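You operate a simulated robot arm through the tools that you are given. There is no shell and no other tool. Be economical: measure what you need, move in short steps, check, and stop when the job is done.

You are at the controls of a simulated robot arm. One attempt, no reset.

TASK
Put things in order on the plywood board. At the end: the silver seed tin (marked "TOMATO") from the plywood board stands where the beige small tamper stood; the brown wooden block (marked "PANSY") from the plywood board is on the red plate; the beige small tamper stands where the brown wooden block stood; the white vase stands where the silver seed tin stood; the brown bare plug from the plywood board is on the yellow saucer; whatever was shut is shut again. Leave all else as you found it, and nothing knocked over.

It is judged by the outcome, as a careful person would: the job done as asked, and still so three seconds after it is handed in. It fails if anything else is knocked over, pushed out of place, dropped, spilled or broken.

THE ROBOT
A 7-joint arm with a two-finger parallel gripper, fixed in place. Base frame: the origin is at the foot of the arm, x ahead of it, y to its left, z up; the work surface is at about z = 0. Lengths are in m, angles in rad, forces in N, time in s.
With the tool pointing down near the work surface it reaches from about 0.24 to 0.62 m from the base axis. Its first joint turns from -1.152 to 1.152 rad. Payload 2.6 kg.
The TCP is the grasp point between the finger pads, 0.03 m short of the fingertips. In the tool frame z runs along the fingers and y along their closing line. Largest opening 0.094 m; finger width 0.028, thickness 0.01; the body of the gripper, 0.05 by 0.096 m, starts 0.055 m behind the TCP.
Orientation is that of the tool frame in the base frame, as [roll, pitch, yaw] about the fixed x, y, z axes, in that order (R = Rz(yaw) Ry(pitch) Rx(roll)). With the fingers straight down and closing along the base's y, the tool's x points along the base's -x, its y along +y and its z along -z.

THE INTERFACE
- The arm moves only by the tool move_arm. Its argument "deltas" is a list of rows, each an object (a shift or turn left out is 0, a gripper value left out holds the last) with "translation": the shift along the base's x, y, z in cm, a list of three; "angular": the turn, a rotation vector about the base's x, y, z in rad, a list of three; "claw": the opening, from 0 (shut) to 1 (fully open). In form: [{"translation": [tx, ty, tz], "angular": [ax, ay, az], "claw": claw}, ...]. A call has 1 to 8 rows; each row is the pose to reach, as a shift and turn from the pose commanded when the call began. A row lasts 0.2 s, in which the tool goes at most 0.05 m and 0.15 rad; a call with a longer step from one row to the next is refused whole, and so is a gripper value outside its range. A pose out of reach is approached as far as the arm can. The call stops where the force on the tool passes 40 N (or 10 N more than at its start, if that is more) or the arm is blocked; 0.2 s more then pass. The fingers move at their own pace (about 0.072 m/s each) and stop on an object; they squeeze with about 25 N. The grip force told is the motor's: it shows also when the fingers shut on nothing. Time passes only in rows, and 0.2 s behind the last, so rows that repeat a pose let the fingers close. The reply holds the time, the measured pose of the TCP, the force on the tool along the base axes, the opening and the grip force, in the units named above and with some noise.
- Cameras (640 x 400 px; columns grow to the right, rows downward): "scene" is fixed at [0.0267, 0.4411, 0.5418]; the picture's right is [-0.80, -0.60, 0.00], its down [-0.46, 0.62, -0.64] and it looks along [0.38, -0.51, -0.77] (base axes); focal length 254 px, centre (320, 200). "wrist" rides on the gripper at [-0.037, 0, -0.058] in the tool frame; the picture's right is [0.00, -1.00, 0.00], its down [0.97, 0.00, -0.24] and it looks along [0.24, 0.00, 0.97] (tool axes); focal length 218 px, centre (320, 200).
- snapshot(camera): a new picture of that camera. It takes no simulated time.
- locate(camera, pixels): for up to 12 pixels [column, row] of the newest picture of that camera ("zoom" is the newest enlarged one), the place [x, y, z] in the base frame of the surface seen there, good to about 0.002 m. It takes no simulated time.
- enlarge(camera, box): a new picture of the part [left, top, right, bottom] of that camera's present view, enlarged. It takes no simulated time.
- hand_in(): hands the job in; it is judged then, once.

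Work in short steps. Measure before you move; look again where a grasp or a placing could have gone wrong, and mend it. You have 80 turns and 34 pictures in all, those below and enlarged ones among them. Open the gripper and draw the arm clear of the work before you hand the job in, unless the task says otherwise; then end with one line.

The tools are called after "Emit:" as name(argument=value, ...) on one line, values as JSON. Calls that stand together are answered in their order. move_arm: Moves the arm, as the interface text tells. Its arguments: {"type":"object","properties":{"deltas":{"type":"array"}},"required":["deltas"]} The other tools are called the same way: snapshot (camera) takes a picture; locate (camera, pixels) gives the place of the surface under pixels of a picture; enlarge (camera, box) takes an enlarged picture of a part of a camera's view; hand_in () hands the job in.

At the start:

```text
clock: 0.0
tcp_pos: [0.3438, 0.2872, 0.3163]
orientation: [-3.141, -0.001, -3.141]
contact_force: [0.2, -1.4, 0.7]
finger_gap: 0.0941
gripper_force: 0.0
```

scene: 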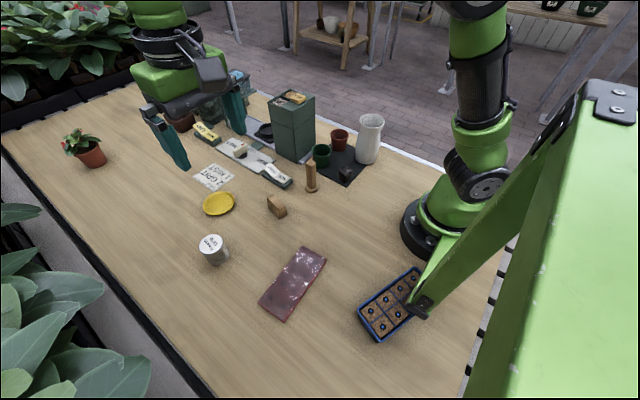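
wrist: 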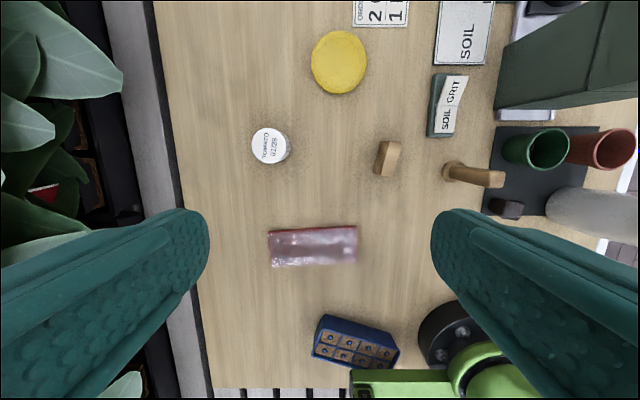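

The scene shows the tin (213,248), block (277,206), tamper (311,178), saucer (218,203), and a crowded area near (260,150). I enlarge it to identify the red plate, the vase and the plug.

Emit:
enlarge(camera="scene", box=[180, 80, 400, 220])

Emit:
enlarge(camera="scene", box=[180, 180, 440, 350])

```text
2.86 times, centred on (290, 150) of scene
```

zoom: 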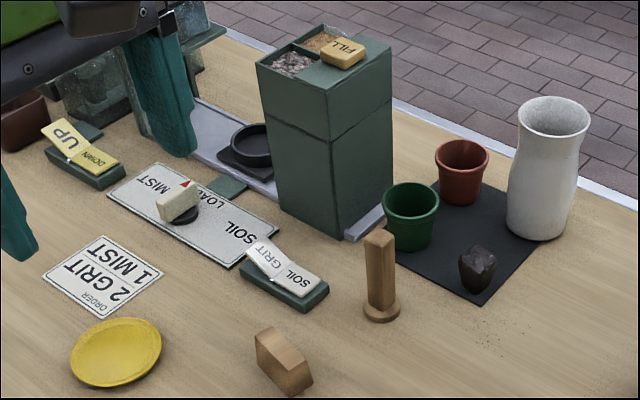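

```text
2.35 times, centred on (310, 265) of scene
```

zoom: 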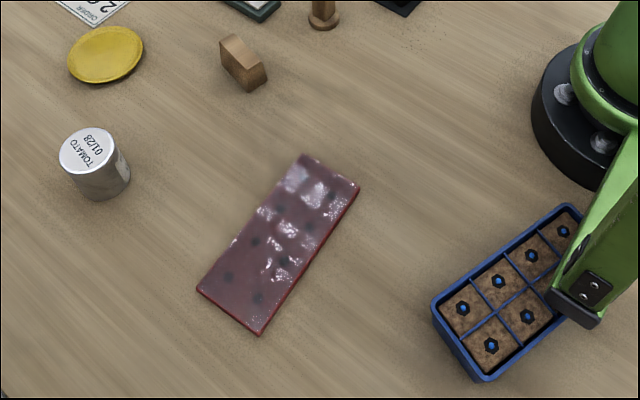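

I look closer at the red item (310,245), block (387,158) and dark lump (507,208) from the wrist view.

Emit:
enlarge(camera="wrist", box=[230, 100, 430, 290])

Emit:
locate(camera="scene", pixels=[[293, 283], [302, 248], [263, 300], [325, 260], [285, 319], [218, 204], [213, 242], [277, 206], [311, 165], [370, 120], [345, 170], [345, 182]])

```text
2.11 times, centred on (330, 195) of wrist
```

zoom: 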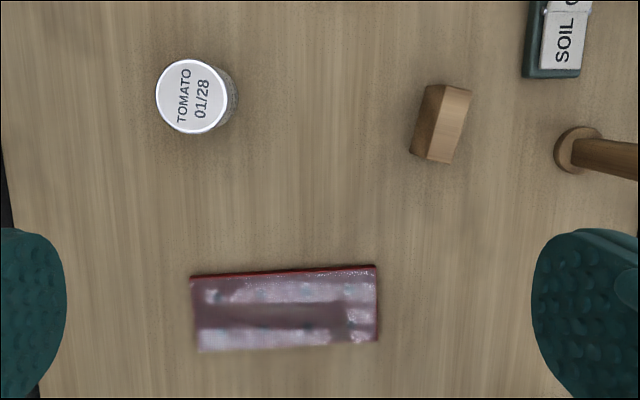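

```text
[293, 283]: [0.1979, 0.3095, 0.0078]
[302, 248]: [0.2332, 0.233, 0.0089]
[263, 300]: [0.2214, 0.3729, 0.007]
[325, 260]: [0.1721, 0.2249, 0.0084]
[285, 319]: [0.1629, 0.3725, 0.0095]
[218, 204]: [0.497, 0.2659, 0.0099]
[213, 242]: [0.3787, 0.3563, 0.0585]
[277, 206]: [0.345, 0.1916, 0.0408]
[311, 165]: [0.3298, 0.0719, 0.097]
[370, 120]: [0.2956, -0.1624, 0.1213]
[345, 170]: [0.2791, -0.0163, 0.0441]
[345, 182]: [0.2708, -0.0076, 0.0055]
```

The red plate lies flat at about (0.198, 0.305, 0.008). I measure the tower and the rear objects so I can move over safely for another look.

Emit:
locate(camera="scene", pixels=[[296, 97], [313, 98], [268, 102], [240, 76], [215, 110], [263, 131], [204, 130], [184, 122], [322, 148], [342, 133], [277, 175], [92, 157]])

Emit:
move_arm(deltas=[{"translation": [4, -3, 0]}, {"translation": [6, -7, 2]}, {"translation": [8, -11, 3]}, {"translation": [10, -15, 4]}, {"translation": [12, -19, 4]}, {"translation": [12, -19, 4]}])

```text
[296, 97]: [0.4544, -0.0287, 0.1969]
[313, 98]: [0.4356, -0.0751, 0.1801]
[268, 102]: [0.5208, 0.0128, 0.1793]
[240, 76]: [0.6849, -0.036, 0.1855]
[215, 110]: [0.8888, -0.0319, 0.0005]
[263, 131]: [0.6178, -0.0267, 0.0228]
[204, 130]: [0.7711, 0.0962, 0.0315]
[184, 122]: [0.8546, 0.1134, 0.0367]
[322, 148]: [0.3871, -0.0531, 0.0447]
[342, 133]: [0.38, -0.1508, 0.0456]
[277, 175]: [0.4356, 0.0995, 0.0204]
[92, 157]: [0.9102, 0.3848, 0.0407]
```

```text
clock: 1.4
tcp_pos: [0.4631, 0.0984, 0.3561]
orientation: [-3.141, 0.0, 3.141]
contact_force: [0.2, 0.1, 0.2]
finger_gap: 0.0937
gripper_force: 0.0
```

The arm is higher and clear of the tower (top 0.197), so I take both pictures.

Emit:
snapshot(camera="wrist")

Emit:
snapshot(camera="scene")

```text
28 pictures are left
```

wrist: 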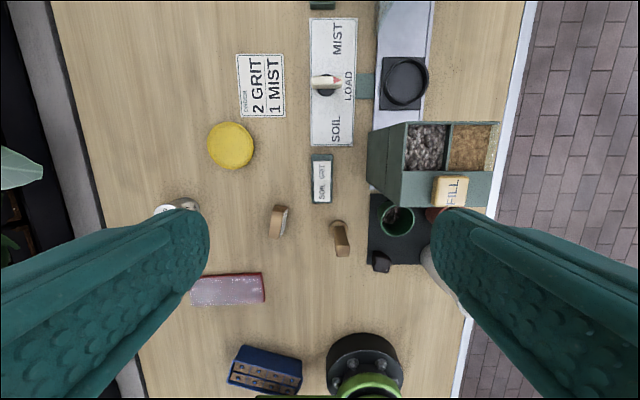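

```text
27 pictures are left
```

scene: 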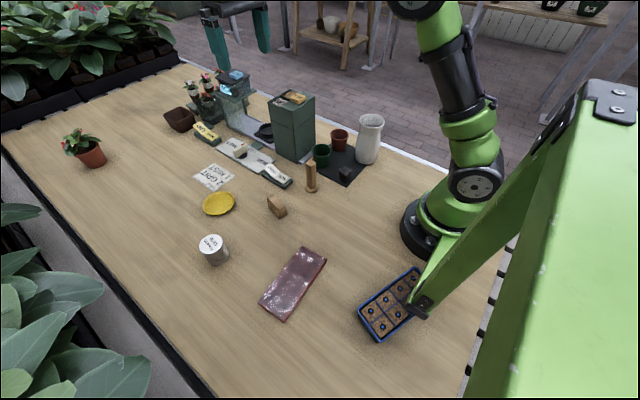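

Emit:
enlarge(camera="scene", box=[150, 60, 310, 160])

Emit:
enlarge(camera="wrist", box=[190, 130, 470, 310])

Emit:
enlarge(camera="scene", box=[250, 150, 400, 245])

```text
4.00 times, centred on (230, 110) of scene
```

zoom: 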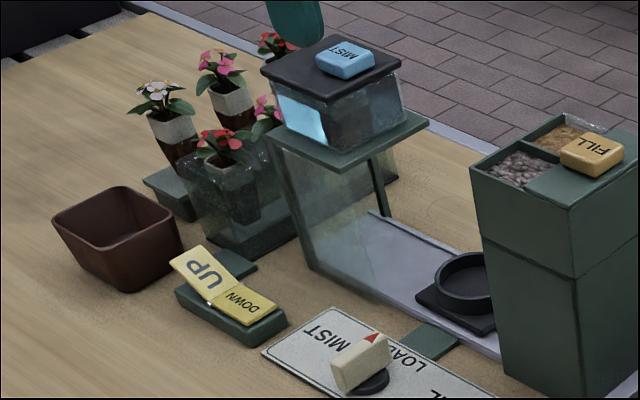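

```text
2.22 times, centred on (330, 220) of wrist
```

zoom: 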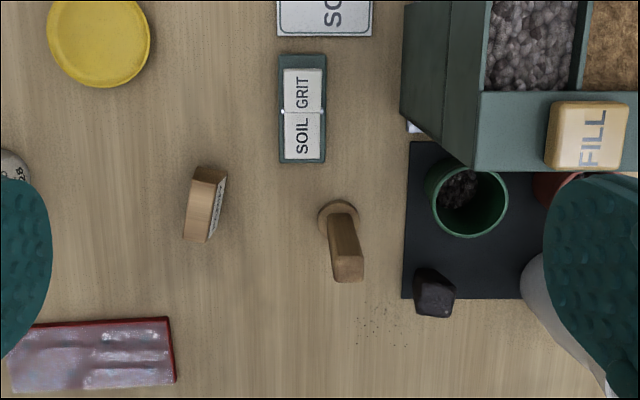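

```text
4.21 times, centred on (325, 198) of scene
```

zoom: 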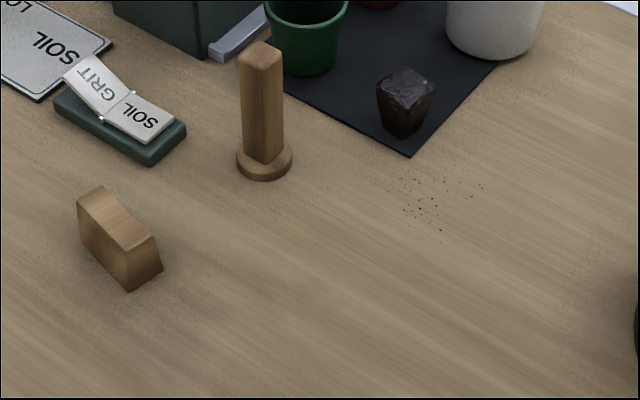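

The plug is the dark lump on the mat, and the PANSY block stands with its label on the far side. I measure the block, tamper and plug corners in the zoom picture.

Emit:
locate(camera="zoom", pixels=[[80, 203], [102, 190], [158, 237], [133, 258], [129, 288], [161, 266], [241, 52], [260, 44], [280, 54], [262, 68], [264, 178], [239, 158]])

Emit:
locate(camera="zoom", pixels=[[290, 158], [262, 160], [378, 90], [398, 70], [432, 80], [410, 97], [388, 125], [405, 137], [426, 118], [450, 40], [500, 57], [538, 30]])

Emit:
locate(camera="scene", pixels=[[357, 125], [383, 128], [369, 114], [370, 131], [368, 164], [357, 150], [379, 150], [360, 158], [202, 241], [223, 241], [208, 263], [226, 260]])

```text
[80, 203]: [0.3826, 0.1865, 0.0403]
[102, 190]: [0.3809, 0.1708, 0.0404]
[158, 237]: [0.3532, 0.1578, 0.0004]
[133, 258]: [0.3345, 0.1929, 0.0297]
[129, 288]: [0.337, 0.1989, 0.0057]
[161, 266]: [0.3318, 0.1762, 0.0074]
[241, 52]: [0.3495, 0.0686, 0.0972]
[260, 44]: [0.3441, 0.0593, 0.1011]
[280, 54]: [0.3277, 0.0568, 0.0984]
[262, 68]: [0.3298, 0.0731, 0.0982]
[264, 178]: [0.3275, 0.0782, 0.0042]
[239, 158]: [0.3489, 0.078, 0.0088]
```

```text
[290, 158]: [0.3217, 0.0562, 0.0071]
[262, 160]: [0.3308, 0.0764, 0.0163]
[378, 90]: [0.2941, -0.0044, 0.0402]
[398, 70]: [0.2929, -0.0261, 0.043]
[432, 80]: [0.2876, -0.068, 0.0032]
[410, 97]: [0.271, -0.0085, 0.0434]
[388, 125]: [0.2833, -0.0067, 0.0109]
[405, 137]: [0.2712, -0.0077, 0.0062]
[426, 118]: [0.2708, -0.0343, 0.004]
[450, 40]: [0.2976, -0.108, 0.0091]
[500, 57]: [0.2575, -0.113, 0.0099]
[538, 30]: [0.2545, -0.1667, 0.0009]
```

```text
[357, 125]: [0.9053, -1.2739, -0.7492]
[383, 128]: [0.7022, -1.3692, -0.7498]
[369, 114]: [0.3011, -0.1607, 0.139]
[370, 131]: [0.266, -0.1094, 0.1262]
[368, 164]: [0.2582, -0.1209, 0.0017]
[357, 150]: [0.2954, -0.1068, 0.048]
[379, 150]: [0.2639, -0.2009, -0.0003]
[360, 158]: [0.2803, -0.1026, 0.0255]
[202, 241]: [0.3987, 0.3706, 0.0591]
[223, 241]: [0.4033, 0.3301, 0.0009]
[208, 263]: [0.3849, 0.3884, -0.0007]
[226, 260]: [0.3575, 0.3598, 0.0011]
```

I move over the block and tamper at mid height for a close top view.

Emit:
move_arm(deltas=[{"translation": [-3, 2, 0]}, {"translation": [-6, 4, -3]}, {"translation": [-9, 5.5, -6]}, {"translation": [-10.5, 6, -9]}, {"translation": [-10.5, 6, -12]}, {"translation": [-10.5, 6, -14]}, {"translation": [-10.5, 6, -14]}])

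Emit:
snapshot(camera="wrist")

```text
clock: 3.0
tcp_pos: [0.3581, 0.1572, 0.2155]
orientation: [3.141, -0.002, -3.14]
contact_force: [-1.1, -1.2, 0.8]
finger_gap: 0.0943
gripper_force: 0.0
```

```text
23 pictures are left
```

wrist: 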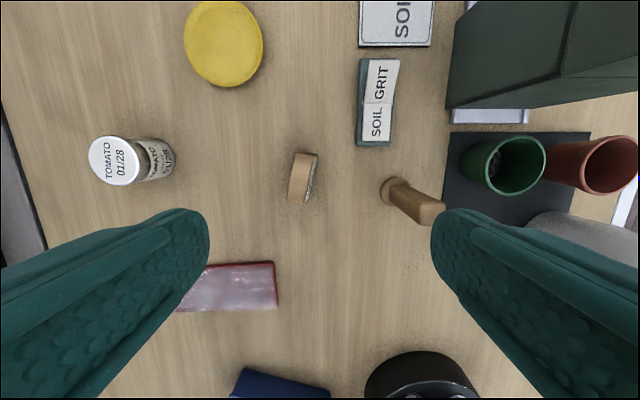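

Block top spans about (295,153)–(310,200); tin lid centre (114,161); I measure these, the saucer, the plate and the tamper.

Emit:
locate(camera="wrist", pixels=[[297, 155], [315, 157], [305, 199], [290, 197], [303, 175], [425, 211], [388, 200], [391, 180], [114, 161], [90, 161], [139, 161], [114, 184]])

Emit:
locate(camera="wrist", pixels=[[224, 43], [224, 4], [224, 84], [186, 43], [262, 43], [274, 263], [276, 304], [240, 285], [211, 267], [461, 216], [440, 225], [422, 222]])

Emit:
enlarge(camera="wrist", box=[250, 130, 450, 250])

```text
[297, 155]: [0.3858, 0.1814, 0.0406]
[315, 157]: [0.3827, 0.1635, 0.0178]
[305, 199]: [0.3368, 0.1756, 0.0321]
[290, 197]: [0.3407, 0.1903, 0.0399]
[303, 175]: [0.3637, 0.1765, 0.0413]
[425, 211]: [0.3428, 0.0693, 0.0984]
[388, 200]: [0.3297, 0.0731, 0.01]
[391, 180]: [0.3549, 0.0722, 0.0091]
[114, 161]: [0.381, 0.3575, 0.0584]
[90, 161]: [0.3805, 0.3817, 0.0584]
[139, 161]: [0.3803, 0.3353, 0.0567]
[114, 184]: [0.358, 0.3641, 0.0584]
```

```text
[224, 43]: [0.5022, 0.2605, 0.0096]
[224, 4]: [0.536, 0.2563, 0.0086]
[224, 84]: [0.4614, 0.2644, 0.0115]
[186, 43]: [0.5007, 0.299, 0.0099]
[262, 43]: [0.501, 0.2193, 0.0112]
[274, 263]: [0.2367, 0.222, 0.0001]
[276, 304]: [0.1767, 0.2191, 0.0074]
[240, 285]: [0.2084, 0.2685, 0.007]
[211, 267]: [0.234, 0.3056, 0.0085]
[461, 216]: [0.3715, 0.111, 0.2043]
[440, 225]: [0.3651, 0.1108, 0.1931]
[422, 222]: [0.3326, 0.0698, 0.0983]
```

```text
3.20 times, centred on (350, 190) of wrist
```

zoom: 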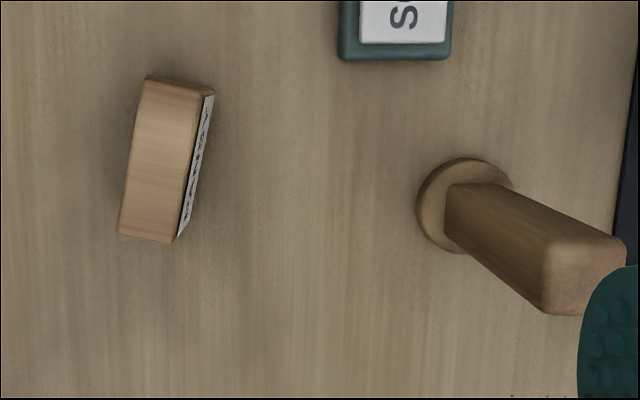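

Refining the block's top corners and the tamper in this zoom.

Emit:
locate(camera="zoom", pixels=[[150, 82], [201, 93], [172, 234], [123, 229], [160, 160], [420, 200], [455, 161], [440, 245], [548, 300], [580, 260], [616, 250], [555, 248]])

```text
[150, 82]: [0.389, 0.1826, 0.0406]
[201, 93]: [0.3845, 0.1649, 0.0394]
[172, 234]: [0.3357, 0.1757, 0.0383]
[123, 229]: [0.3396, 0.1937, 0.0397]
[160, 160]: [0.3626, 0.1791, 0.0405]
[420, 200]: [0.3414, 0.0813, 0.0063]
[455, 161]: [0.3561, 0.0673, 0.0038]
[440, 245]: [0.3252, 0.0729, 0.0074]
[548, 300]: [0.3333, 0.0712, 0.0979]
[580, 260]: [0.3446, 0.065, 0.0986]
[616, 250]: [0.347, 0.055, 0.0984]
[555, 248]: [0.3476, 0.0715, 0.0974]
```

The block centre is (0.362, 0.179), height 0.040, with its long axis turned -0.218 rad. I align and go down to just above it.

Emit:
move_arm(deltas=[{"translation": [0.4, 2.15, -2], "angular": [0, 0, -0.14], "claw": 0.6}, {"translation": [0.4, 2.15, -6], "angular": [0, 0, -0.218]}, {"translation": [0.4, 2.15, -10], "angular": [0, 0, -0.218]}, {"translation": [0.4, 2.15, -13], "angular": [0, 0, -0.218]}, {"translation": [0.4, 2.15, -13], "angular": [0, 0, -0.218]}])

```text
clock: 4.2
tcp_pos: [0.3622, 0.1795, 0.0864]
orientation: [3.141, 0.0, 2.923]
contact_force: [-0.2, -0.1, 0.2]
finger_gap: 0.0562
gripper_force: 0.0
```

Aligned right above the block; I go down to z 0.034 and close.

Emit:
move_arm(deltas=[{"translation": [0, 0, -3]}, {"translation": [0, 0, -5.1]}, {"translation": [0, 0, -5.1]}, {"translation": [0, 0, -5.1], "claw": 0}, {"translation": [0, 0, -5.1], "claw": 0}, {"translation": [0, 0, -5.1], "claw": 0}, {"translation": [0, 0, -5.1], "claw": 0}])

```text
clock: 5.8
tcp_pos: [0.3621, 0.1791, 0.0356]
orientation: [-3.141, -0.001, 2.923]
contact_force: [0.0, 0.0, 0.3]
finger_gap: 0.0252
gripper_force: 24.6
```

Gripped (gap 25 mm). I lift and swing towards the plate, turning the block to align with it.

Emit:
move_arm(deltas=[{"translation": [0, 0, 3]}, {"translation": [0, 0, 7]}, {"translation": [-2, 2, 10], "angular": [0, 0, -0.14]}, {"translation": [-5, 4, 10], "angular": [0, 0, -0.28]}, {"translation": [-8, 6, 10], "angular": [0, 0, -0.42]}, {"translation": [-11, 8, 10], "angular": [0, 0, -0.56]}, {"translation": [-14, 10, 10], "angular": [0, 0, -0.7]}, {"translation": [-16.4, 12.1, 10], "angular": [0, 0, -0.84]}])

Emit:
move_arm(deltas=[{"translation": [0, 0, 0], "angular": [0, 0, -0.14]}, {"translation": [0, 0, 0], "angular": [0, 0, -0.28]}, {"translation": [0, 0, 0], "angular": [0, 0, -0.42]}, {"translation": [0, 0, 0], "angular": [0, 0, -0.46]}, {"translation": [0, 0, 0], "angular": [0, 0, -0.46]}])

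```text
clock: 7.6
tcp_pos: [0.1963, 0.3014, 0.1361]
orientation: [3.141, 0.0, 2.082]
contact_force: [-0.6, 0.2, -0.3]
finger_gap: 0.0253
gripper_force: 25.2
```

```text
clock: 8.8
tcp_pos: [0.198, 0.3006, 0.136]
orientation: [-3.14, -0.001, 1.62]
contact_force: [0.7, -0.4, -0.5]
finger_gap: 0.0254
gripper_force: 24.7
```

At the plate centre (0.198, 0.300); lowering to just above contact, then slowly on.

Emit:
move_arm(deltas=[{"translation": [0, 0, -4]}, {"translation": [0, 0, -7]}, {"translation": [0, 0, -8.5]}, {"translation": [0, 0, -8.9]}, {"translation": [0, 0, -9.1]}, {"translation": [0, 0, -9.1]}])

Emit:
snapshot(camera="scene")

```text
clock: 10.2
tcp_pos: [0.1996, 0.3013, 0.0453]
orientation: [3.14, -0.001, 1.625]
contact_force: [-2.4, -6.2, 28.2]
finger_gap: 0.0256
gripper_force: 24.9
```

```text
21 pictures are left
```

scene: 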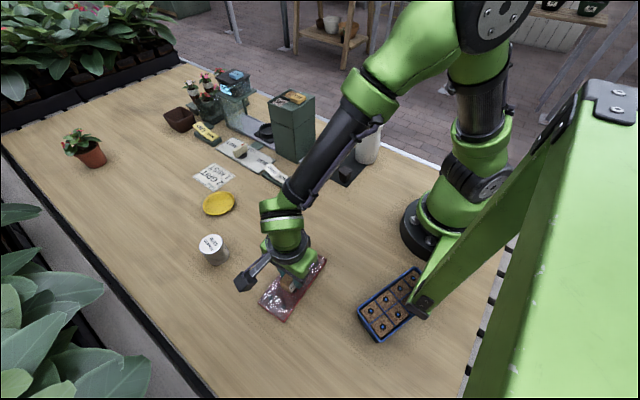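

Contact (28 N) at z 0.045: the block is on the plate. I ease up a hair, open, and rise.

Emit:
move_arm(deltas=[{"translation": [0, 0, 0.1]}, {"translation": [0, 0, 0.1], "claw": 0.6}, {"translation": [0, 0, 0.1], "claw": 0.6}, {"translation": [0, 0, 0.3]}, {"translation": [0, 0, 3]}, {"translation": [0, 0, 7]}, {"translation": [0, 0, 11]}, {"translation": [0, 0, 14]}])

Emit:
snapshot(camera="wrist")

```text
clock: 12.0
tcp_pos: [0.1969, 0.3005, 0.1837]
orientation: [3.141, 0.001, 1.626]
contact_force: [0.1, -0.1, 0.5]
finger_gap: 0.0566
gripper_force: 0.1
```

```text
20 pictures are left
```

wrist: 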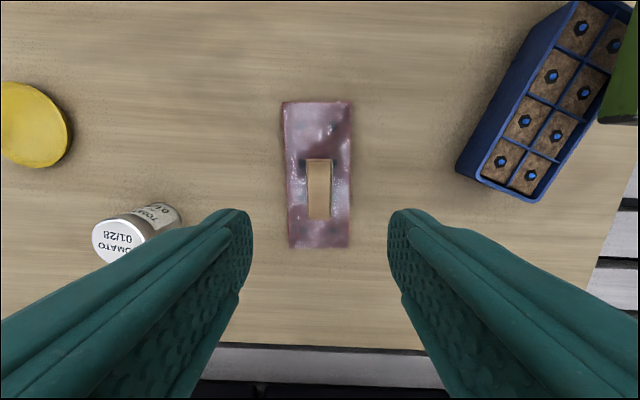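

The block stands on the plate, upright. I now travel to above the tamper at (0.339, 0.065), turning back.

Emit:
move_arm(deltas=[{"translation": [1.5, -2.5, 0], "angular": [0, 0, 0.14]}, {"translation": [3, -5, 0], "angular": [0, 0, 0.28]}, {"translation": [5, -8, 0], "angular": [0, 0, 0.42]}, {"translation": [7, -11, 0], "angular": [0, 0, 0.56]}, {"translation": [9, -14, 0], "angular": [0, 0, 0.7]}, {"translation": [11, -17, 0], "angular": [0, 0, 0.84]}, {"translation": [12, -19, 0], "angular": [0, 0, 0.98]}, {"translation": [12, -19, 0], "angular": [0, 0, 1.12]}])

Emit:
move_arm(deltas=[{"translation": [2.1, -3, 0], "angular": [0, 0, 0.14], "claw": 0.5}, {"translation": [2.1, -4.5, 0], "angular": [0, 0, 0.28]}, {"translation": [2.1, -4.5, 0], "angular": [0, 0, 0.295]}, {"translation": [2.1, -4.5, 0], "angular": [0, 0, 0.295]}])

Emit:
snapshot(camera="wrist")

```text
clock: 13.8
tcp_pos: [0.3161, 0.1103, 0.1844]
orientation: [3.141, 0.001, 2.745]
contact_force: [-0.4, 0.2, -0.3]
finger_gap: 0.0564
gripper_force: 0.0
```

```text
clock: 14.8
tcp_pos: [0.3383, 0.0647, 0.1847]
orientation: [3.141, 0.0, 3.04]
contact_force: [-0.1, 0.2, -0.3]
finger_gap: 0.047
gripper_force: 0.1
```

```text
19 pictures are left
```

wrist: 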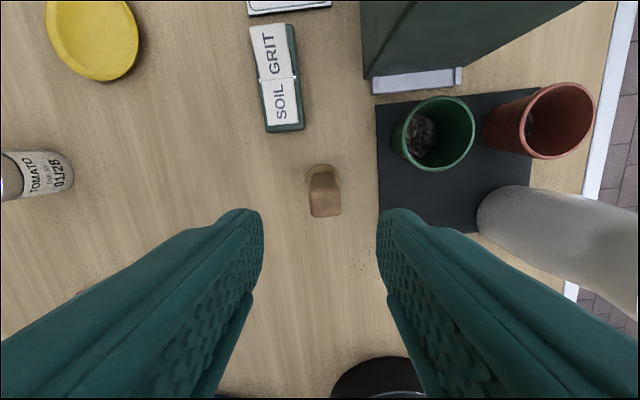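

The tamper's top is at (325,203), near the finger midline; I measure its corners and base.

Emit:
locate(camera="wrist", pixels=[[313, 192], [337, 190], [339, 213], [314, 215], [325, 203], [309, 180], [323, 166], [338, 178]])

```text
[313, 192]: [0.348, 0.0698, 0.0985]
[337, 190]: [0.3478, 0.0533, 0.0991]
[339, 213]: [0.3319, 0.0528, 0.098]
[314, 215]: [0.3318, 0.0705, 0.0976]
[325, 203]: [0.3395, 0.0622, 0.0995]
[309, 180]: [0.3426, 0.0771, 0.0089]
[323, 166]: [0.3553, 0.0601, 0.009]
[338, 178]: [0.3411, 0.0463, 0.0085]
```

Tamper axis is (0.340, 0.062), nearly square with the base axes. I correct and go down to z 0.072, then grip.

Emit:
move_arm(deltas=[{"translation": [0.15, -0.3, -3], "angular": [0, 0, 0.07]}, {"translation": [0.15, -0.3, -7], "angular": [0, 0, 0.07]}, {"translation": [0.15, -0.3, -11.2], "angular": [0, 0, 0.07]}, {"translation": [0.15, -0.3, -11.2], "angular": [0, 0, 0.07]}, {"translation": [0.15, -0.3, -11.2], "angular": [0, 0, 0.07], "claw": 0}, {"translation": [0.15, -0.3, -11.2], "angular": [0, 0, 0.07], "claw": 0}, {"translation": [0.15, -0.3, -11.2], "angular": [0, 0, 0.07], "claw": 0}])

```text
clock: 16.4
tcp_pos: [0.3398, 0.0613, 0.0714]
orientation: [-3.14, 0.001, 3.108]
contact_force: [0.4, -0.4, 0.1]
finger_gap: 0.0254
gripper_force: 24.7
```

Gripped; I lift and carry it to the block's former place, then look before lowering.

Emit:
move_arm(deltas=[{"translation": [0, 0, 3]}, {"translation": [0, 1, 5]}, {"translation": [0.7, 4, 5]}, {"translation": [1.4, 8, 5]}, {"translation": [2.2, 11.8, 5]}, {"translation": [2.2, 11.8, 5]}])

Emit:
snapshot(camera="scene")

```text
clock: 17.8
tcp_pos: [0.3631, 0.1811, 0.1236]
orientation: [3.14, 0.0, 3.107]
contact_force: [0.0, -1.0, -0.5]
finger_gap: 0.0253
gripper_force: 24.7
```

```text
18 pictures are left
```

scene: 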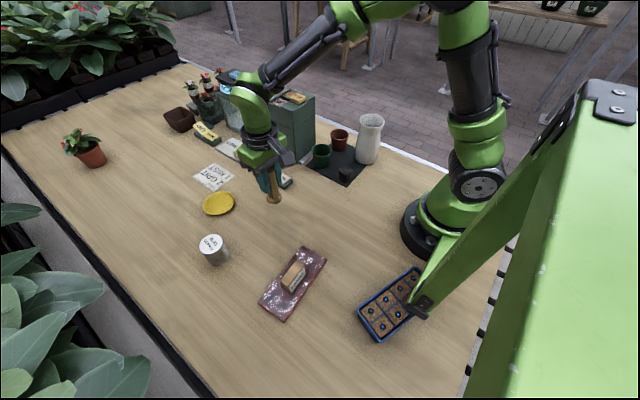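

The tamper hangs from the gripper at (273,190). I lower slowly till contact.

Emit:
move_arm(deltas=[{"translation": [0, 0, -2.5]}, {"translation": [0, 0, -4.4]}, {"translation": [0, 0, -4.8]}, {"translation": [0, 0, -5.0]}, {"translation": [0, 0, -5.0]}])

```text
clock: 19.0
tcp_pos: [0.3628, 0.1802, 0.0719]
orientation: [3.141, 0.001, 3.109]
contact_force: [0.6, -0.4, -0.2]
finger_gap: 0.0254
gripper_force: 24.7
```

No contact yet; I go down another millimetre.

Emit:
move_arm(deltas=[{"translation": [0, 0, -0.05]}, {"translation": [0, 0, -0.1]}, {"translation": [0, 0, -0.1]}])

```text
clock: 19.8
tcp_pos: [0.3632, 0.181, 0.0719]
orientation: [3.141, 0.0, 3.108]
contact_force: [-0.3, -0.4, -0.6]
finger_gap: 0.0254
gripper_force: 24.6
```

Emit:
move_arm(deltas=[{"translation": [0, 0, -0.1]}, {"translation": [0, 0, -0.1]}])

```text
clock: 20.4
tcp_pos: [0.363, 0.1801, 0.0705]
orientation: [-3.14, -0.001, 3.108]
contact_force: [-2.1, -1.9, 6.7]
finger_gap: 0.0254
gripper_force: 25.2
```

Contact of 6.7 N: it stands. I open and rise straight.

Emit:
move_arm(deltas=[{"translation": [0, 0, 0], "claw": 0.5}, {"translation": [0, 0, 0], "claw": 0.5}, {"translation": [0, 0, 3]}, {"translation": [0, 0, 7]}, {"translation": [0, 0, 11]}, {"translation": [0, 0, 14]}, {"translation": [0, 2, 14]}])

Emit:
snapshot(camera="wrist")

```text
clock: 22.0
tcp_pos: [0.3633, 0.2004, 0.2105]
orientation: [-3.141, 0.0, 3.108]
contact_force: [0.0, 0.7, -0.1]
finger_gap: 0.047
gripper_force: 0.0
```

```text
17 pictures are left
```

wrist: 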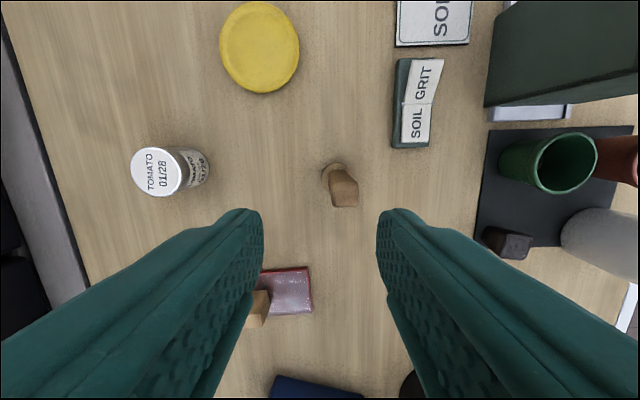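

The tamper stands at (340,185). I check its base and re-measure the tin's lid (157,171).

Emit:
locate(camera="wrist", pixels=[[344, 192], [323, 176], [334, 163], [157, 150], [157, 192], [133, 171], [180, 171], [157, 171], [172, 187], [208, 165]])

```text
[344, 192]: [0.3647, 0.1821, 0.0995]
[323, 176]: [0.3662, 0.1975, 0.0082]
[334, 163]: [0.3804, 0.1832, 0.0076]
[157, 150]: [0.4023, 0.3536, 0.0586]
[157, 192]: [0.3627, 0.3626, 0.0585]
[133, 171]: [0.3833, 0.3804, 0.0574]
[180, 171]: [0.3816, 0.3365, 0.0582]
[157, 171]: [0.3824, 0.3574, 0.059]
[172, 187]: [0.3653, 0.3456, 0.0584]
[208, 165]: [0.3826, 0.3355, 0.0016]
```

Tamper is within 3 mm of the block's place. The tin's centre is (0.382, 0.358), diameter about 45 mm; I go above it with the gripper open.

Emit:
move_arm(deltas=[{"translation": [0.5, 4, 0], "claw": 1}, {"translation": [1, 8, 0], "claw": 1}, {"translation": [1.5, 12, -3], "claw": 1}, {"translation": [1.9, 15.75, -6], "claw": 1}, {"translation": [1.9, 15.75, -9.5], "claw": 1}, {"translation": [1.9, 15.75, -9.5], "claw": 1}])

Emit:
move_arm(deltas=[{"translation": [0, 0, -4]}, {"translation": [0, 0, -7.9]}, {"translation": [0, 0, -7.9]}, {"translation": [0, 0, -7.9], "claw": 0}, {"translation": [0, 0, -7.9], "claw": 0}, {"translation": [0, 0, -7.9], "claw": 0}, {"translation": [0, 0, -7.9], "claw": 0}])

```text
refused: row 3 steps farther than a row can; nothing moved
```

```text
clock: 23.6
tcp_pos: [0.3622, 0.2012, 0.1307]
orientation: [3.141, 0.0, 3.109]
contact_force: [-0.1, 0.5, 0.0]
finger_gap: 0.0
gripper_force: 25.4
```

The first call was refused and the second ran from the old place, stopping with the tips at about 0.10, just above the tamper; no force was felt. I rise straight up and check.

Emit:
move_arm(deltas=[{"translation": [0, 0, 4]}, {"translation": [0, 0, 8], "claw": 1}, {"translation": [0.5, 4, 8], "claw": 1}, {"translation": [1, 8, 8]}, {"translation": [1.5, 12, 8]}, {"translation": [1.9, 15.7, 8]}, {"translation": [1.9, 15.7, 5]}, {"translation": [1.9, 15.7, 5]}])

Emit:
snapshot(camera="scene")

```text
clock: 25.4
tcp_pos: [0.381, 0.3581, 0.1821]
orientation: [-3.14, 0.0, 3.108]
contact_force: [-0.4, 0.1, 0.2]
finger_gap: 0.0939
gripper_force: 0.0
```

```text
16 pictures are left
```

scene: 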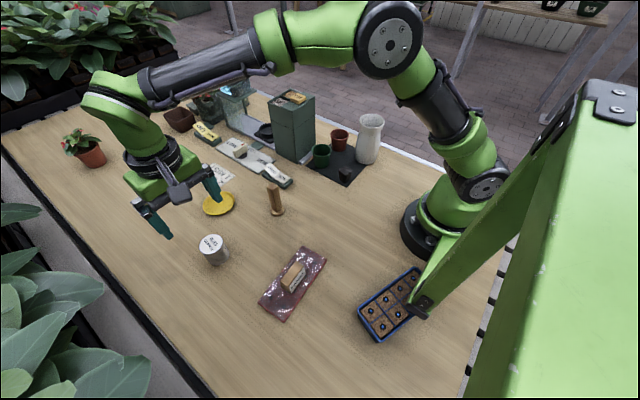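

The tamper still stands at (275,198), untouched. Now I go down over the tin.

Emit:
move_arm(deltas=[{"translation": [0.1, 0, -4]}, {"translation": [0.1, 0, -8]}, {"translation": [0.1, 0, -12]}, {"translation": [0.1, 0, -14.4]}, {"translation": [0.1, 0, -14.4]}])

```text
clock: 26.6
tcp_pos: [0.382, 0.3581, 0.0366]
orientation: [3.141, 0.0, 3.108]
contact_force: [-0.7, 0.0, 1.4]
finger_gap: 0.0941
gripper_force: 0.0
```

Around the tin at z 0.037; closing.

Emit:
move_arm(deltas=[{"translation": [0, 0, 0], "claw": 0}, {"translation": [0, 0, 0], "claw": 0}, {"translation": [0, 0, 0], "claw": 0}, {"translation": [0, 0, 0], "claw": 0}])

```text
clock: 27.6
tcp_pos: [0.3833, 0.3561, 0.0374]
orientation: [-3.14, 0.0, 3.108]
contact_force: [0.0, 0.1, 0.7]
finger_gap: 0.049
gripper_force: 25.0
```

Tin gripped (49 mm). I lift it well above the tamper and carry it to (0.340, 0.062).

Emit:
move_arm(deltas=[{"translation": [0, 0, 4]}, {"translation": [0, 0, 8.5]}, {"translation": [0, 0, 13]}, {"translation": [-0.6, -4.5, 13]}, {"translation": [-1.2, -9, 13]}, {"translation": [-1.8, -13.5, 13]}, {"translation": [-2.4, -18, 13]}, {"translation": [-3, -22.5, 13]}])

Emit:
move_arm(deltas=[{"translation": [-0.6, -4, 0]}, {"translation": [-1.2, -7.1, 0]}, {"translation": [-1.2, -7.1, -4]}, {"translation": [-1.2, -7.1, -8]}, {"translation": [-1.2, -7.1, -10]}, {"translation": [-1.2, -7.1, -10]}])

Emit:
snapshot(camera="wrist")

```text
clock: 29.4
tcp_pos: [0.3518, 0.1324, 0.1676]
orientation: [3.14, 0.001, 3.11]
contact_force: [-0.3, -0.2, 0.0]
finger_gap: 0.049
gripper_force: 25.2
```

```text
clock: 30.8
tcp_pos: [0.3418, 0.0623, 0.067]
orientation: [-3.141, 0.0, 3.109]
contact_force: [-0.1, -0.2, -0.5]
finger_gap: 0.0489
gripper_force: 25.0
```

```text
15 pictures are left
```

wrist: 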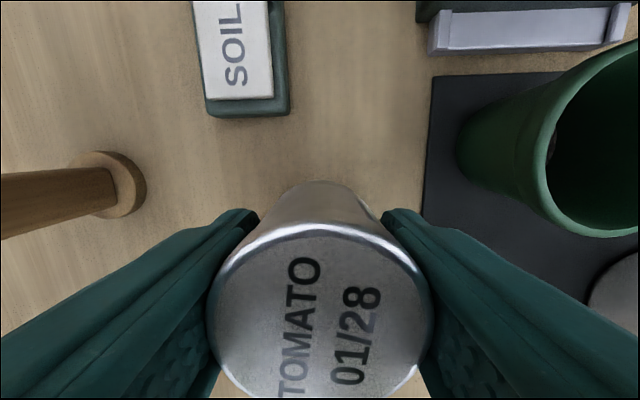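

The tin is clear of the mat and pot. I lower to near contact.

Emit:
move_arm(deltas=[{"translation": [0, 0, -1.5]}, {"translation": [0, 0, -2.7]}, {"translation": [0, 0, -3.0]}, {"translation": [0, 0, -3.1]}, {"translation": [0, 0, -3.1]}])

```text
clock: 32.0
tcp_pos: [0.3419, 0.0614, 0.0367]
orientation: [3.141, 0.002, 3.107]
contact_force: [-5.8, 0.6, 20.9]
finger_gap: 0.0487
gripper_force: 25.5
```

Contact at 21 N; I ease up, open partly and rise.

Emit:
move_arm(deltas=[{"translation": [0, 0, 0.05]}, {"translation": [0, 0, 0.05], "claw": 0.75}, {"translation": [0, 0, 0.05], "claw": 0.75}, {"translation": [0, 0, 3]}, {"translation": [0, 0, 7]}, {"translation": [0, 0, 11.5]}, {"translation": [0, 0, 16]}, {"translation": [0, 0, 20]}])

```text
clock: 33.8
tcp_pos: [0.3404, 0.0593, 0.2375]
orientation: [3.141, -0.002, 3.11]
contact_force: [-0.1, -0.4, 0.7]
finger_gap: 0.0704
gripper_force: 0.1
```

Released. Next the vase: I move up and towards it (tips well above it) for a view.

Emit:
move_arm(deltas=[{"translation": [0, -2, 4], "claw": 1}, {"translation": [-1, -6, 6]}, {"translation": [-2, -10, 7]}, {"translation": [-3, -14, 7]}, {"translation": [-4, -18, 7]}, {"translation": [-4.5, -19, 7]}, {"translation": [-4.5, -19, 7]}])

Emit:
snapshot(camera="wrist")

Emit:
snapshot(camera="scene")

```text
clock: 35.4
tcp_pos: [0.2958, -0.1292, 0.3066]
orientation: [-3.141, 0.0, 3.109]
contact_force: [-0.4, -0.1, -0.2]
finger_gap: 0.0941
gripper_force: 0.0
```

```text
14 pictures are left
```

wrist: 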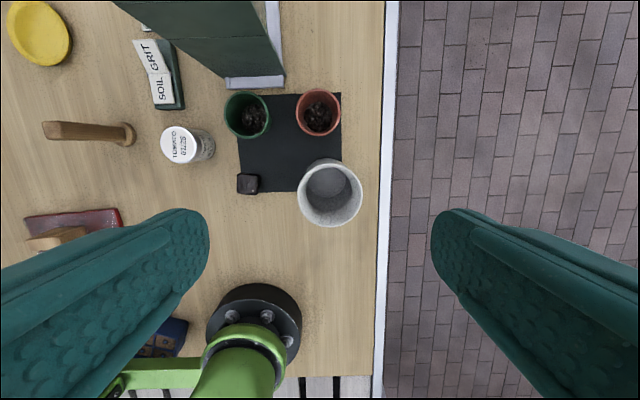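

```text
13 pictures are left
```

scene: 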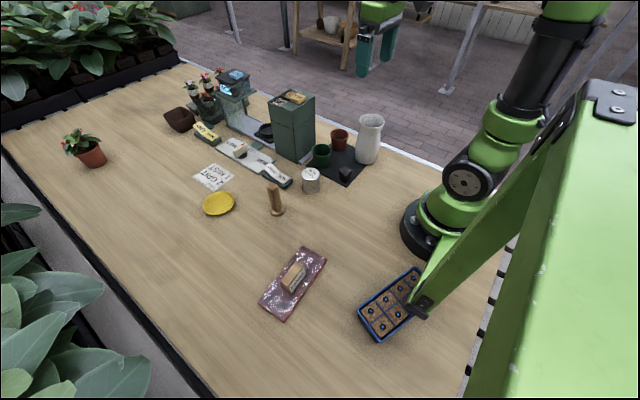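

The tin stands in the tamper's place. I measure the vase's rim (centre near (330,195)), its inside, the red pot and the plug.

Emit:
locate(camera="wrist", pixels=[[300, 197], [360, 197], [330, 225], [328, 165], [330, 190], [318, 185], [318, 160], [305, 172], [246, 184], [318, 92], [318, 133], [341, 110]])

Emit:
enlarge(camera="wrist", box=[210, 80, 390, 240])

Emit:
enlarge(camera="scene", box=[290, 90, 410, 200])

```text
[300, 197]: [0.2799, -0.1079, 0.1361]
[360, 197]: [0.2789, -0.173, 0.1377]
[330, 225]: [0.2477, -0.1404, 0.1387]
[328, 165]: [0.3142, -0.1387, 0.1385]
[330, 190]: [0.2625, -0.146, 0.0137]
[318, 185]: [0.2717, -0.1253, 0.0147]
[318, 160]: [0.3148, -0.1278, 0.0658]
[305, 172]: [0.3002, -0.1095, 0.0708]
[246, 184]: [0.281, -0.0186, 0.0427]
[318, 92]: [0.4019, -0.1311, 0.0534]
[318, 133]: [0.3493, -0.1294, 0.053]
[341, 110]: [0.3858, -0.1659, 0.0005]
```

```text
2.50 times, centred on (300, 160) of wrist
```

zoom: 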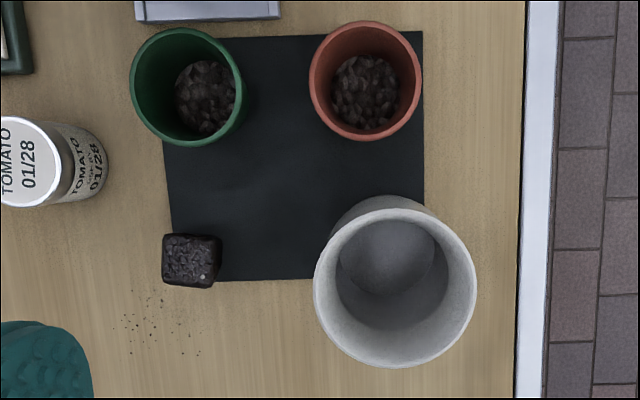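

```text
3.64 times, centred on (350, 145) of scene
```

zoom: 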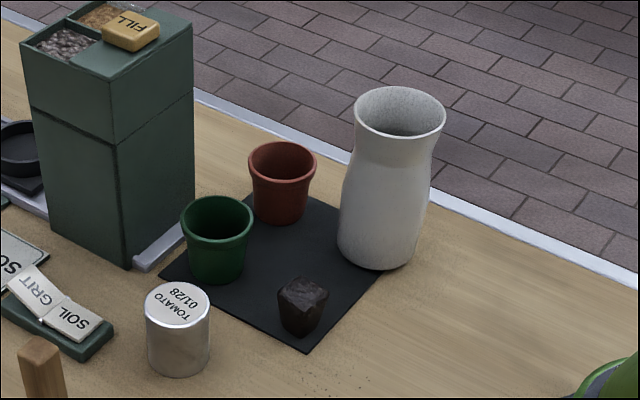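

The vase is empty, rim centre (0.280, -0.1405), top 0.138, neck about 62 mm wide and body about 80 mm. I centre the open fingers over it above the rim.

Emit:
move_arm(deltas=[{"translation": [-1, -1, -4], "angular": [0, 0, 0.03]}, {"translation": [-1.6, -1.13, -8], "angular": [0, 0, 0.03]}, {"translation": [-1.6, -1.13, -12], "angular": [0, 0, 0.03]}, {"translation": [-1.6, -1.13, -12], "angular": [0, 0, 0.03]}])

Emit:
snapshot(camera="wrist")

```text
clock: 36.4
tcp_pos: [0.2805, -0.1404, 0.1866]
orientation: [3.142, 0.0, 3.138]
contact_force: [-1.0, -0.2, -0.4]
finger_gap: 0.0941
gripper_force: 0.0
```

```text
10 pictures are left
```

wrist: 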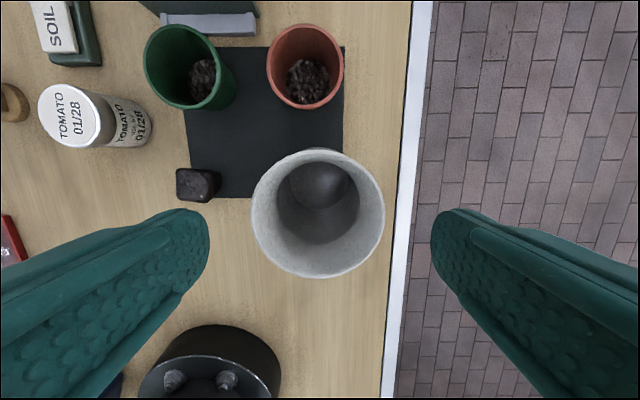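

The rim spans columns 251–385, centred between the fingers. I also measure the tin and the plug here, and go down to z 0.103 in steps.

Emit:
locate(camera="wrist", pixels=[[70, 116], [40, 116], [100, 116], [182, 172], [216, 172], [212, 198], [180, 199], [194, 185], [252, 213], [384, 213], [318, 150], [318, 277]])

Emit:
move_arm(deltas=[{"translation": [0, 0, -3]}, {"translation": [0, 0, -6]}, {"translation": [0, 0, -8.4]}, {"translation": [0, 0, -8.4]}])

```text
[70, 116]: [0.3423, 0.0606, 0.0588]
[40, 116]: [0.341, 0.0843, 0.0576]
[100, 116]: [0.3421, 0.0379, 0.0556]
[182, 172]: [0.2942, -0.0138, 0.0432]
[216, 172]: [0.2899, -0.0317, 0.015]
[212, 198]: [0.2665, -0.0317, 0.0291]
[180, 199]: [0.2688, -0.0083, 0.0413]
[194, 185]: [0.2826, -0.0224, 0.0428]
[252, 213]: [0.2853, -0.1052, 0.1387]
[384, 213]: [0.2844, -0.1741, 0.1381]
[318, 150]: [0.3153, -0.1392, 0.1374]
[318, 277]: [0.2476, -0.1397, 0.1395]
```

```text
clock: 37.4
tcp_pos: [0.2805, -0.1415, 0.1027]
orientation: [-3.141, -0.001, 3.138]
contact_force: [-0.5, -0.7, -0.2]
finger_gap: 0.0942
gripper_force: 0.1
```

No contact; closing on the vase.

Emit:
move_arm(deltas=[{"translation": [0, 0, 0], "claw": 0}, {"translation": [0, 0, 0], "claw": 0}, {"translation": [0, 0, 0], "claw": 0}, {"translation": [0, 0, 0], "claw": 0}])

Emit:
move_arm(deltas=[{"translation": [0, 0, 1]}, {"translation": [0, 0, 2]}, {"translation": [0, 0, 2]}])

Emit:
snapshot(camera="scene")

```text
clock: 38.4
tcp_pos: [0.2808, -0.1411, 0.1034]
orientation: [3.141, -0.001, 3.139]
contact_force: [0.0, 0.5, 0.4]
finger_gap: 0.0702
gripper_force: 25.2
```

```text
clock: 39.2
tcp_pos: [0.28, -0.1403, 0.122]
orientation: [3.141, -0.001, 3.138]
contact_force: [-0.4, 0.6, -2.5]
finger_gap: 0.0696
gripper_force: 25.0
```

```text
9 pictures are left
```

scene: 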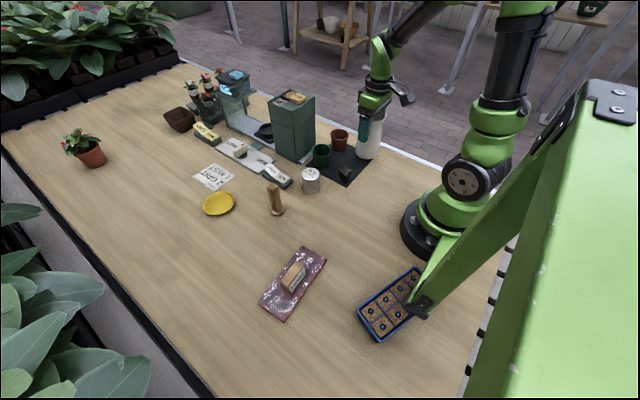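

The vase is lifted (2.5 N), gap steady at 70 mm. I raise it high enough to clear everything and begin carrying gently.

Emit:
move_arm(deltas=[{"translation": [0, 0, 3]}, {"translation": [0, 0, 6]}, {"translation": [0, 0, 9]}, {"translation": [0, 0, 12]}, {"translation": [0, 3, 13]}, {"translation": [0, 6.5, 13]}, {"translation": [0, 10, 13]}, {"translation": [0, 13.5, 13]}])

Emit:
move_arm(deltas=[{"translation": [0, 3.5, 0]}, {"translation": [0, 7, 0]}, {"translation": [0, 10.5, 0]}, {"translation": [0, 14, 0]}, {"translation": [0, 17.5, 0]}, {"translation": [0.5, 21, 0]}, {"translation": [2, 24.5, 0]}, {"translation": [3.5, 27.5, 0]}])

```text
clock: 41.0
tcp_pos: [0.2797, -0.0033, 0.253]
orientation: [-3.141, -0.001, 3.137]
contact_force: [0.9, 1.0, -2.8]
finger_gap: 0.0703
gripper_force: 25.0
```

```text
clock: 42.8
tcp_pos: [0.3155, 0.2696, 0.2512]
orientation: [3.14, 0.002, 3.139]
contact_force: [0.1, 0.5, -2.3]
finger_gap: 0.0696
gripper_force: 24.8
```

Still held; I go on to (0.382, 0.358) and lower to 2 cm above the board.

Emit:
move_arm(deltas=[{"translation": [2.2, 3, 0]}, {"translation": [4.4, 6, 0]}, {"translation": [6.65, 8.85, 0]}, {"translation": [6.65, 8.85, -3]}, {"translation": [6.65, 8.85, -6.5]}, {"translation": [6.65, 8.85, -10]}, {"translation": [6.65, 8.85, -12.8]}, {"translation": [6.65, 8.85, -12.8]}])

Emit:
move_arm(deltas=[{"translation": [0, 0, -1]}, {"translation": [0, 0, -1.6]}, {"translation": [0, 0, -1.9]}, {"translation": [0, 0, -2.1]}, {"translation": [0, 0, -2.1]}])

```text
clock: 44.6
tcp_pos: [0.3793, 0.3582, 0.1231]
orientation: [-3.141, 0.0, 3.139]
contact_force: [0.0, -0.6, -2.9]
finger_gap: 0.0698
gripper_force: 25.0
```

```text
clock: 45.8
tcp_pos: [0.3814, 0.3589, 0.1031]
orientation: [-3.14, -0.001, 3.138]
contact_force: [0.4, -0.2, -2.1]
finger_gap: 0.0694
gripper_force: 25.4
```

Still bearing its weight (-2.1 N), so I lower by another millimetre or so.

Emit:
move_arm(deltas=[{"translation": [0, 0, -0.1]}, {"translation": [0, 0, -0.15]}, {"translation": [0, 0, -0.15]}])

```text
clock: 46.6
tcp_pos: [0.3809, 0.358, 0.102]
orientation: [-3.14, 0.0, 3.139]
contact_force: [0.8, -0.2, -2.8]
finger_gap: 0.0695
gripper_force: 24.4
```

Emit:
move_arm(deltas=[{"translation": [0, 0, -0.1]}, {"translation": [0, 0, -0.15]}, {"translation": [0, 0, -0.15]}])

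Emit:
snapshot(camera="scene")

```text
clock: 47.4
tcp_pos: [0.381, 0.3579, 0.1002]
orientation: [3.14, -0.001, 3.138]
contact_force: [-0.9, 0.5, -3.1]
finger_gap: 0.0697
gripper_force: 25.0
```

```text
8 pictures are left
```

scene: 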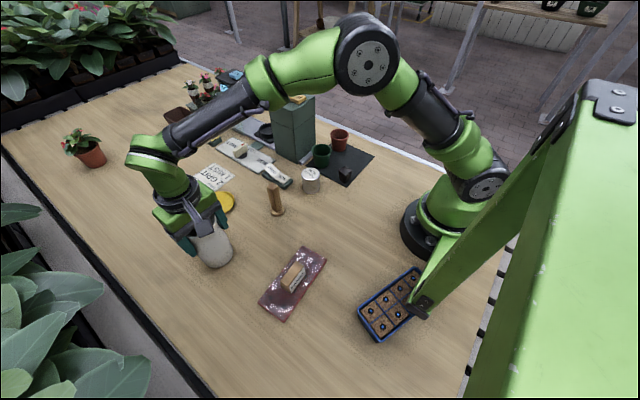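

Still hanging: the vase used to stand on the mat (about 3–4 mm thick), so I go a bit lower.

Emit:
move_arm(deltas=[{"translation": [0, 0, -0.1]}, {"translation": [0, 0, -0.15]}, {"translation": [0, 0, -0.15]}])

```text
clock: 48.2
tcp_pos: [0.3807, 0.3587, 0.1001]
orientation: [-3.141, 0.0, 3.137]
contact_force: [-2.0, -1.1, 3.3]
finger_gap: 0.0696
gripper_force: 25.2
```

Force is now +3.3 N: it stands on the board. I open and rise straight up.

Emit:
move_arm(deltas=[{"translation": [0, 0, 0], "claw": 1}, {"translation": [0, 0, 0], "claw": 1}, {"translation": [0, 0, 0], "claw": 1}, {"translation": [0, 0, 3]}, {"translation": [0, 0, 7]}, {"translation": [0, 0, 11]}, {"translation": [0, 0, 15]}, {"translation": [0, 0, 15]}])

Emit:
snapshot(camera="wrist")

```text
clock: 50.0
tcp_pos: [0.3805, 0.3596, 0.2493]
orientation: [-3.14, -0.001, 3.139]
contact_force: [-0.1, 1.0, -0.3]
finger_gap: 0.0939
gripper_force: 0.1
```

```text
7 pictures are left
```

wrist: 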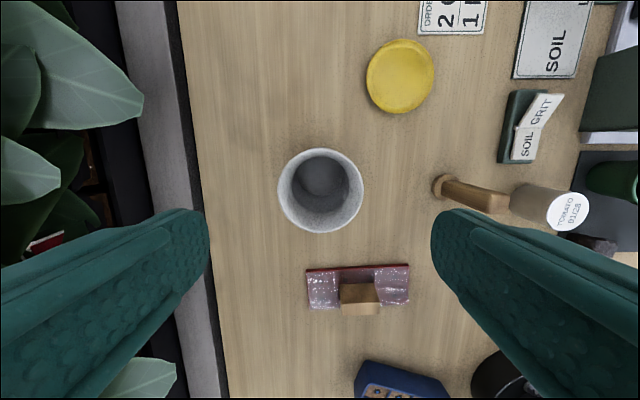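

The vase stands well at (320,190). I return high over to the plug at about (0.281, -0.020).

Emit:
move_arm(deltas=[{"translation": [-1.2, -4.7, 0]}, {"translation": [-2.4, -9.4, 0]}, {"translation": [-3.6, -14.1, 0], "claw": 0.6}, {"translation": [-4.8, -18.8, 0]}, {"translation": [-6, -23.5, 0]}, {"translation": [-7.2, -28.2, 0]}, {"translation": [-8.4, -32.9, 0]}, {"translation": [-9.9, -37.5, 0]}])

Emit:
move_arm(deltas=[{"translation": [0, -0.4, -4], "angular": [0, 0, -0.1]}, {"translation": [0, -0.4, -8], "angular": [0, 0, -0.2]}, {"translation": [0, -0.4, -11], "angular": [0, 0, -0.2]}, {"translation": [0, -0.4, -11], "angular": [0, 0, -0.2]}])

Emit:
snapshot(camera="wrist")

```text
clock: 51.8
tcp_pos: [0.2821, -0.017, 0.2505]
orientation: [-3.141, 0.001, 3.139]
contact_force: [0.4, -0.1, 0.3]
finger_gap: 0.056
gripper_force: 0.2
```

```text
clock: 52.8
tcp_pos: [0.281, -0.0207, 0.1374]
orientation: [3.141, 0.0, 2.937]
contact_force: [-0.4, 1.1, 0.1]
finger_gap: 0.0566
gripper_force: 0.1
```

```text
6 pictures are left
```

wrist: 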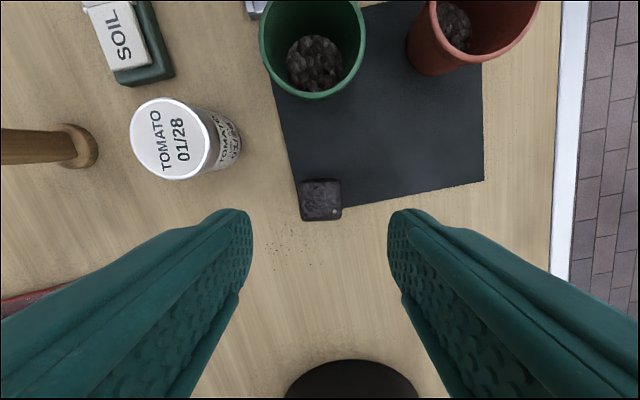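

The plug is now square with the picture at (320,199); refine with its corners.

Emit:
locate(camera="wrist", pixels=[[301, 183], [338, 180], [340, 217], [304, 219], [320, 199], [320, 182], [320, 218], [350, 190]])

```text
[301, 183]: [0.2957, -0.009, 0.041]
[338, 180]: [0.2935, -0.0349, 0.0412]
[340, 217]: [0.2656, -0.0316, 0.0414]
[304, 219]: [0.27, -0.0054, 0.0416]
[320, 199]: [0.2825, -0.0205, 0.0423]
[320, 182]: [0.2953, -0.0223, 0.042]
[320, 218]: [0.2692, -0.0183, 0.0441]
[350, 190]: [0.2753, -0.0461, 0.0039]
```

Centred already. I go down to z 0.038 and close.

Emit:
move_arm(deltas=[{"translation": [0, 0, -4]}, {"translation": [0, 0, -8]}, {"translation": [0, 0, -9.9]}, {"translation": [0, 0, -9.9]}, {"translation": [0, 0, -9.9], "claw": 0}, {"translation": [0, 0, -9.9], "claw": 0}, {"translation": [0, 0, -9.9], "claw": 0}, {"translation": [0, 0, -9.9], "claw": 0}])

```text
clock: 54.6
tcp_pos: [0.282, -0.0197, 0.0406]
orientation: [3.14, 0.0, 2.938]
contact_force: [0.2, 0.1, 0.8]
finger_gap: 0.0349
gripper_force: 25.1
```

Closed at 35 mm. I lift gently and check that the plug comes along.

Emit:
move_arm(deltas=[{"translation": [0, 0, 1.5]}, {"translation": [0, 0, 4]}, {"translation": [0, 0, 8]}, {"translation": [0, 0, 12]}, {"translation": [0, 0, 12]}])

Emit:
enlarge(camera="scene", box=[240, 80, 440, 210])

```text
clock: 55.8
tcp_pos: [0.2804, -0.0219, 0.1607]
orientation: [3.142, 0.0, 2.941]
contact_force: [0.6, -0.9, 0.7]
finger_gap: 0.0352
gripper_force: 25.2
```

```text
3.08 times, centred on (340, 145) of scene
```

zoom: 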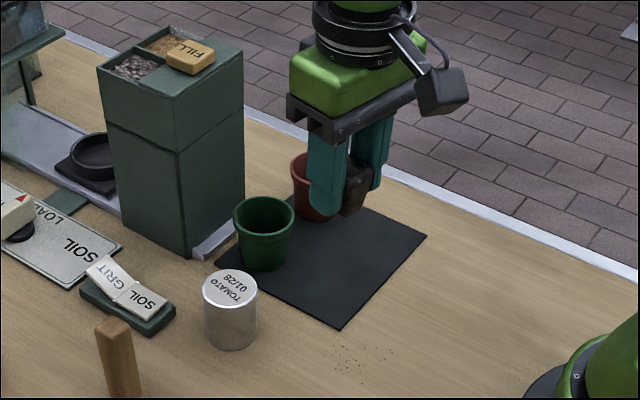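

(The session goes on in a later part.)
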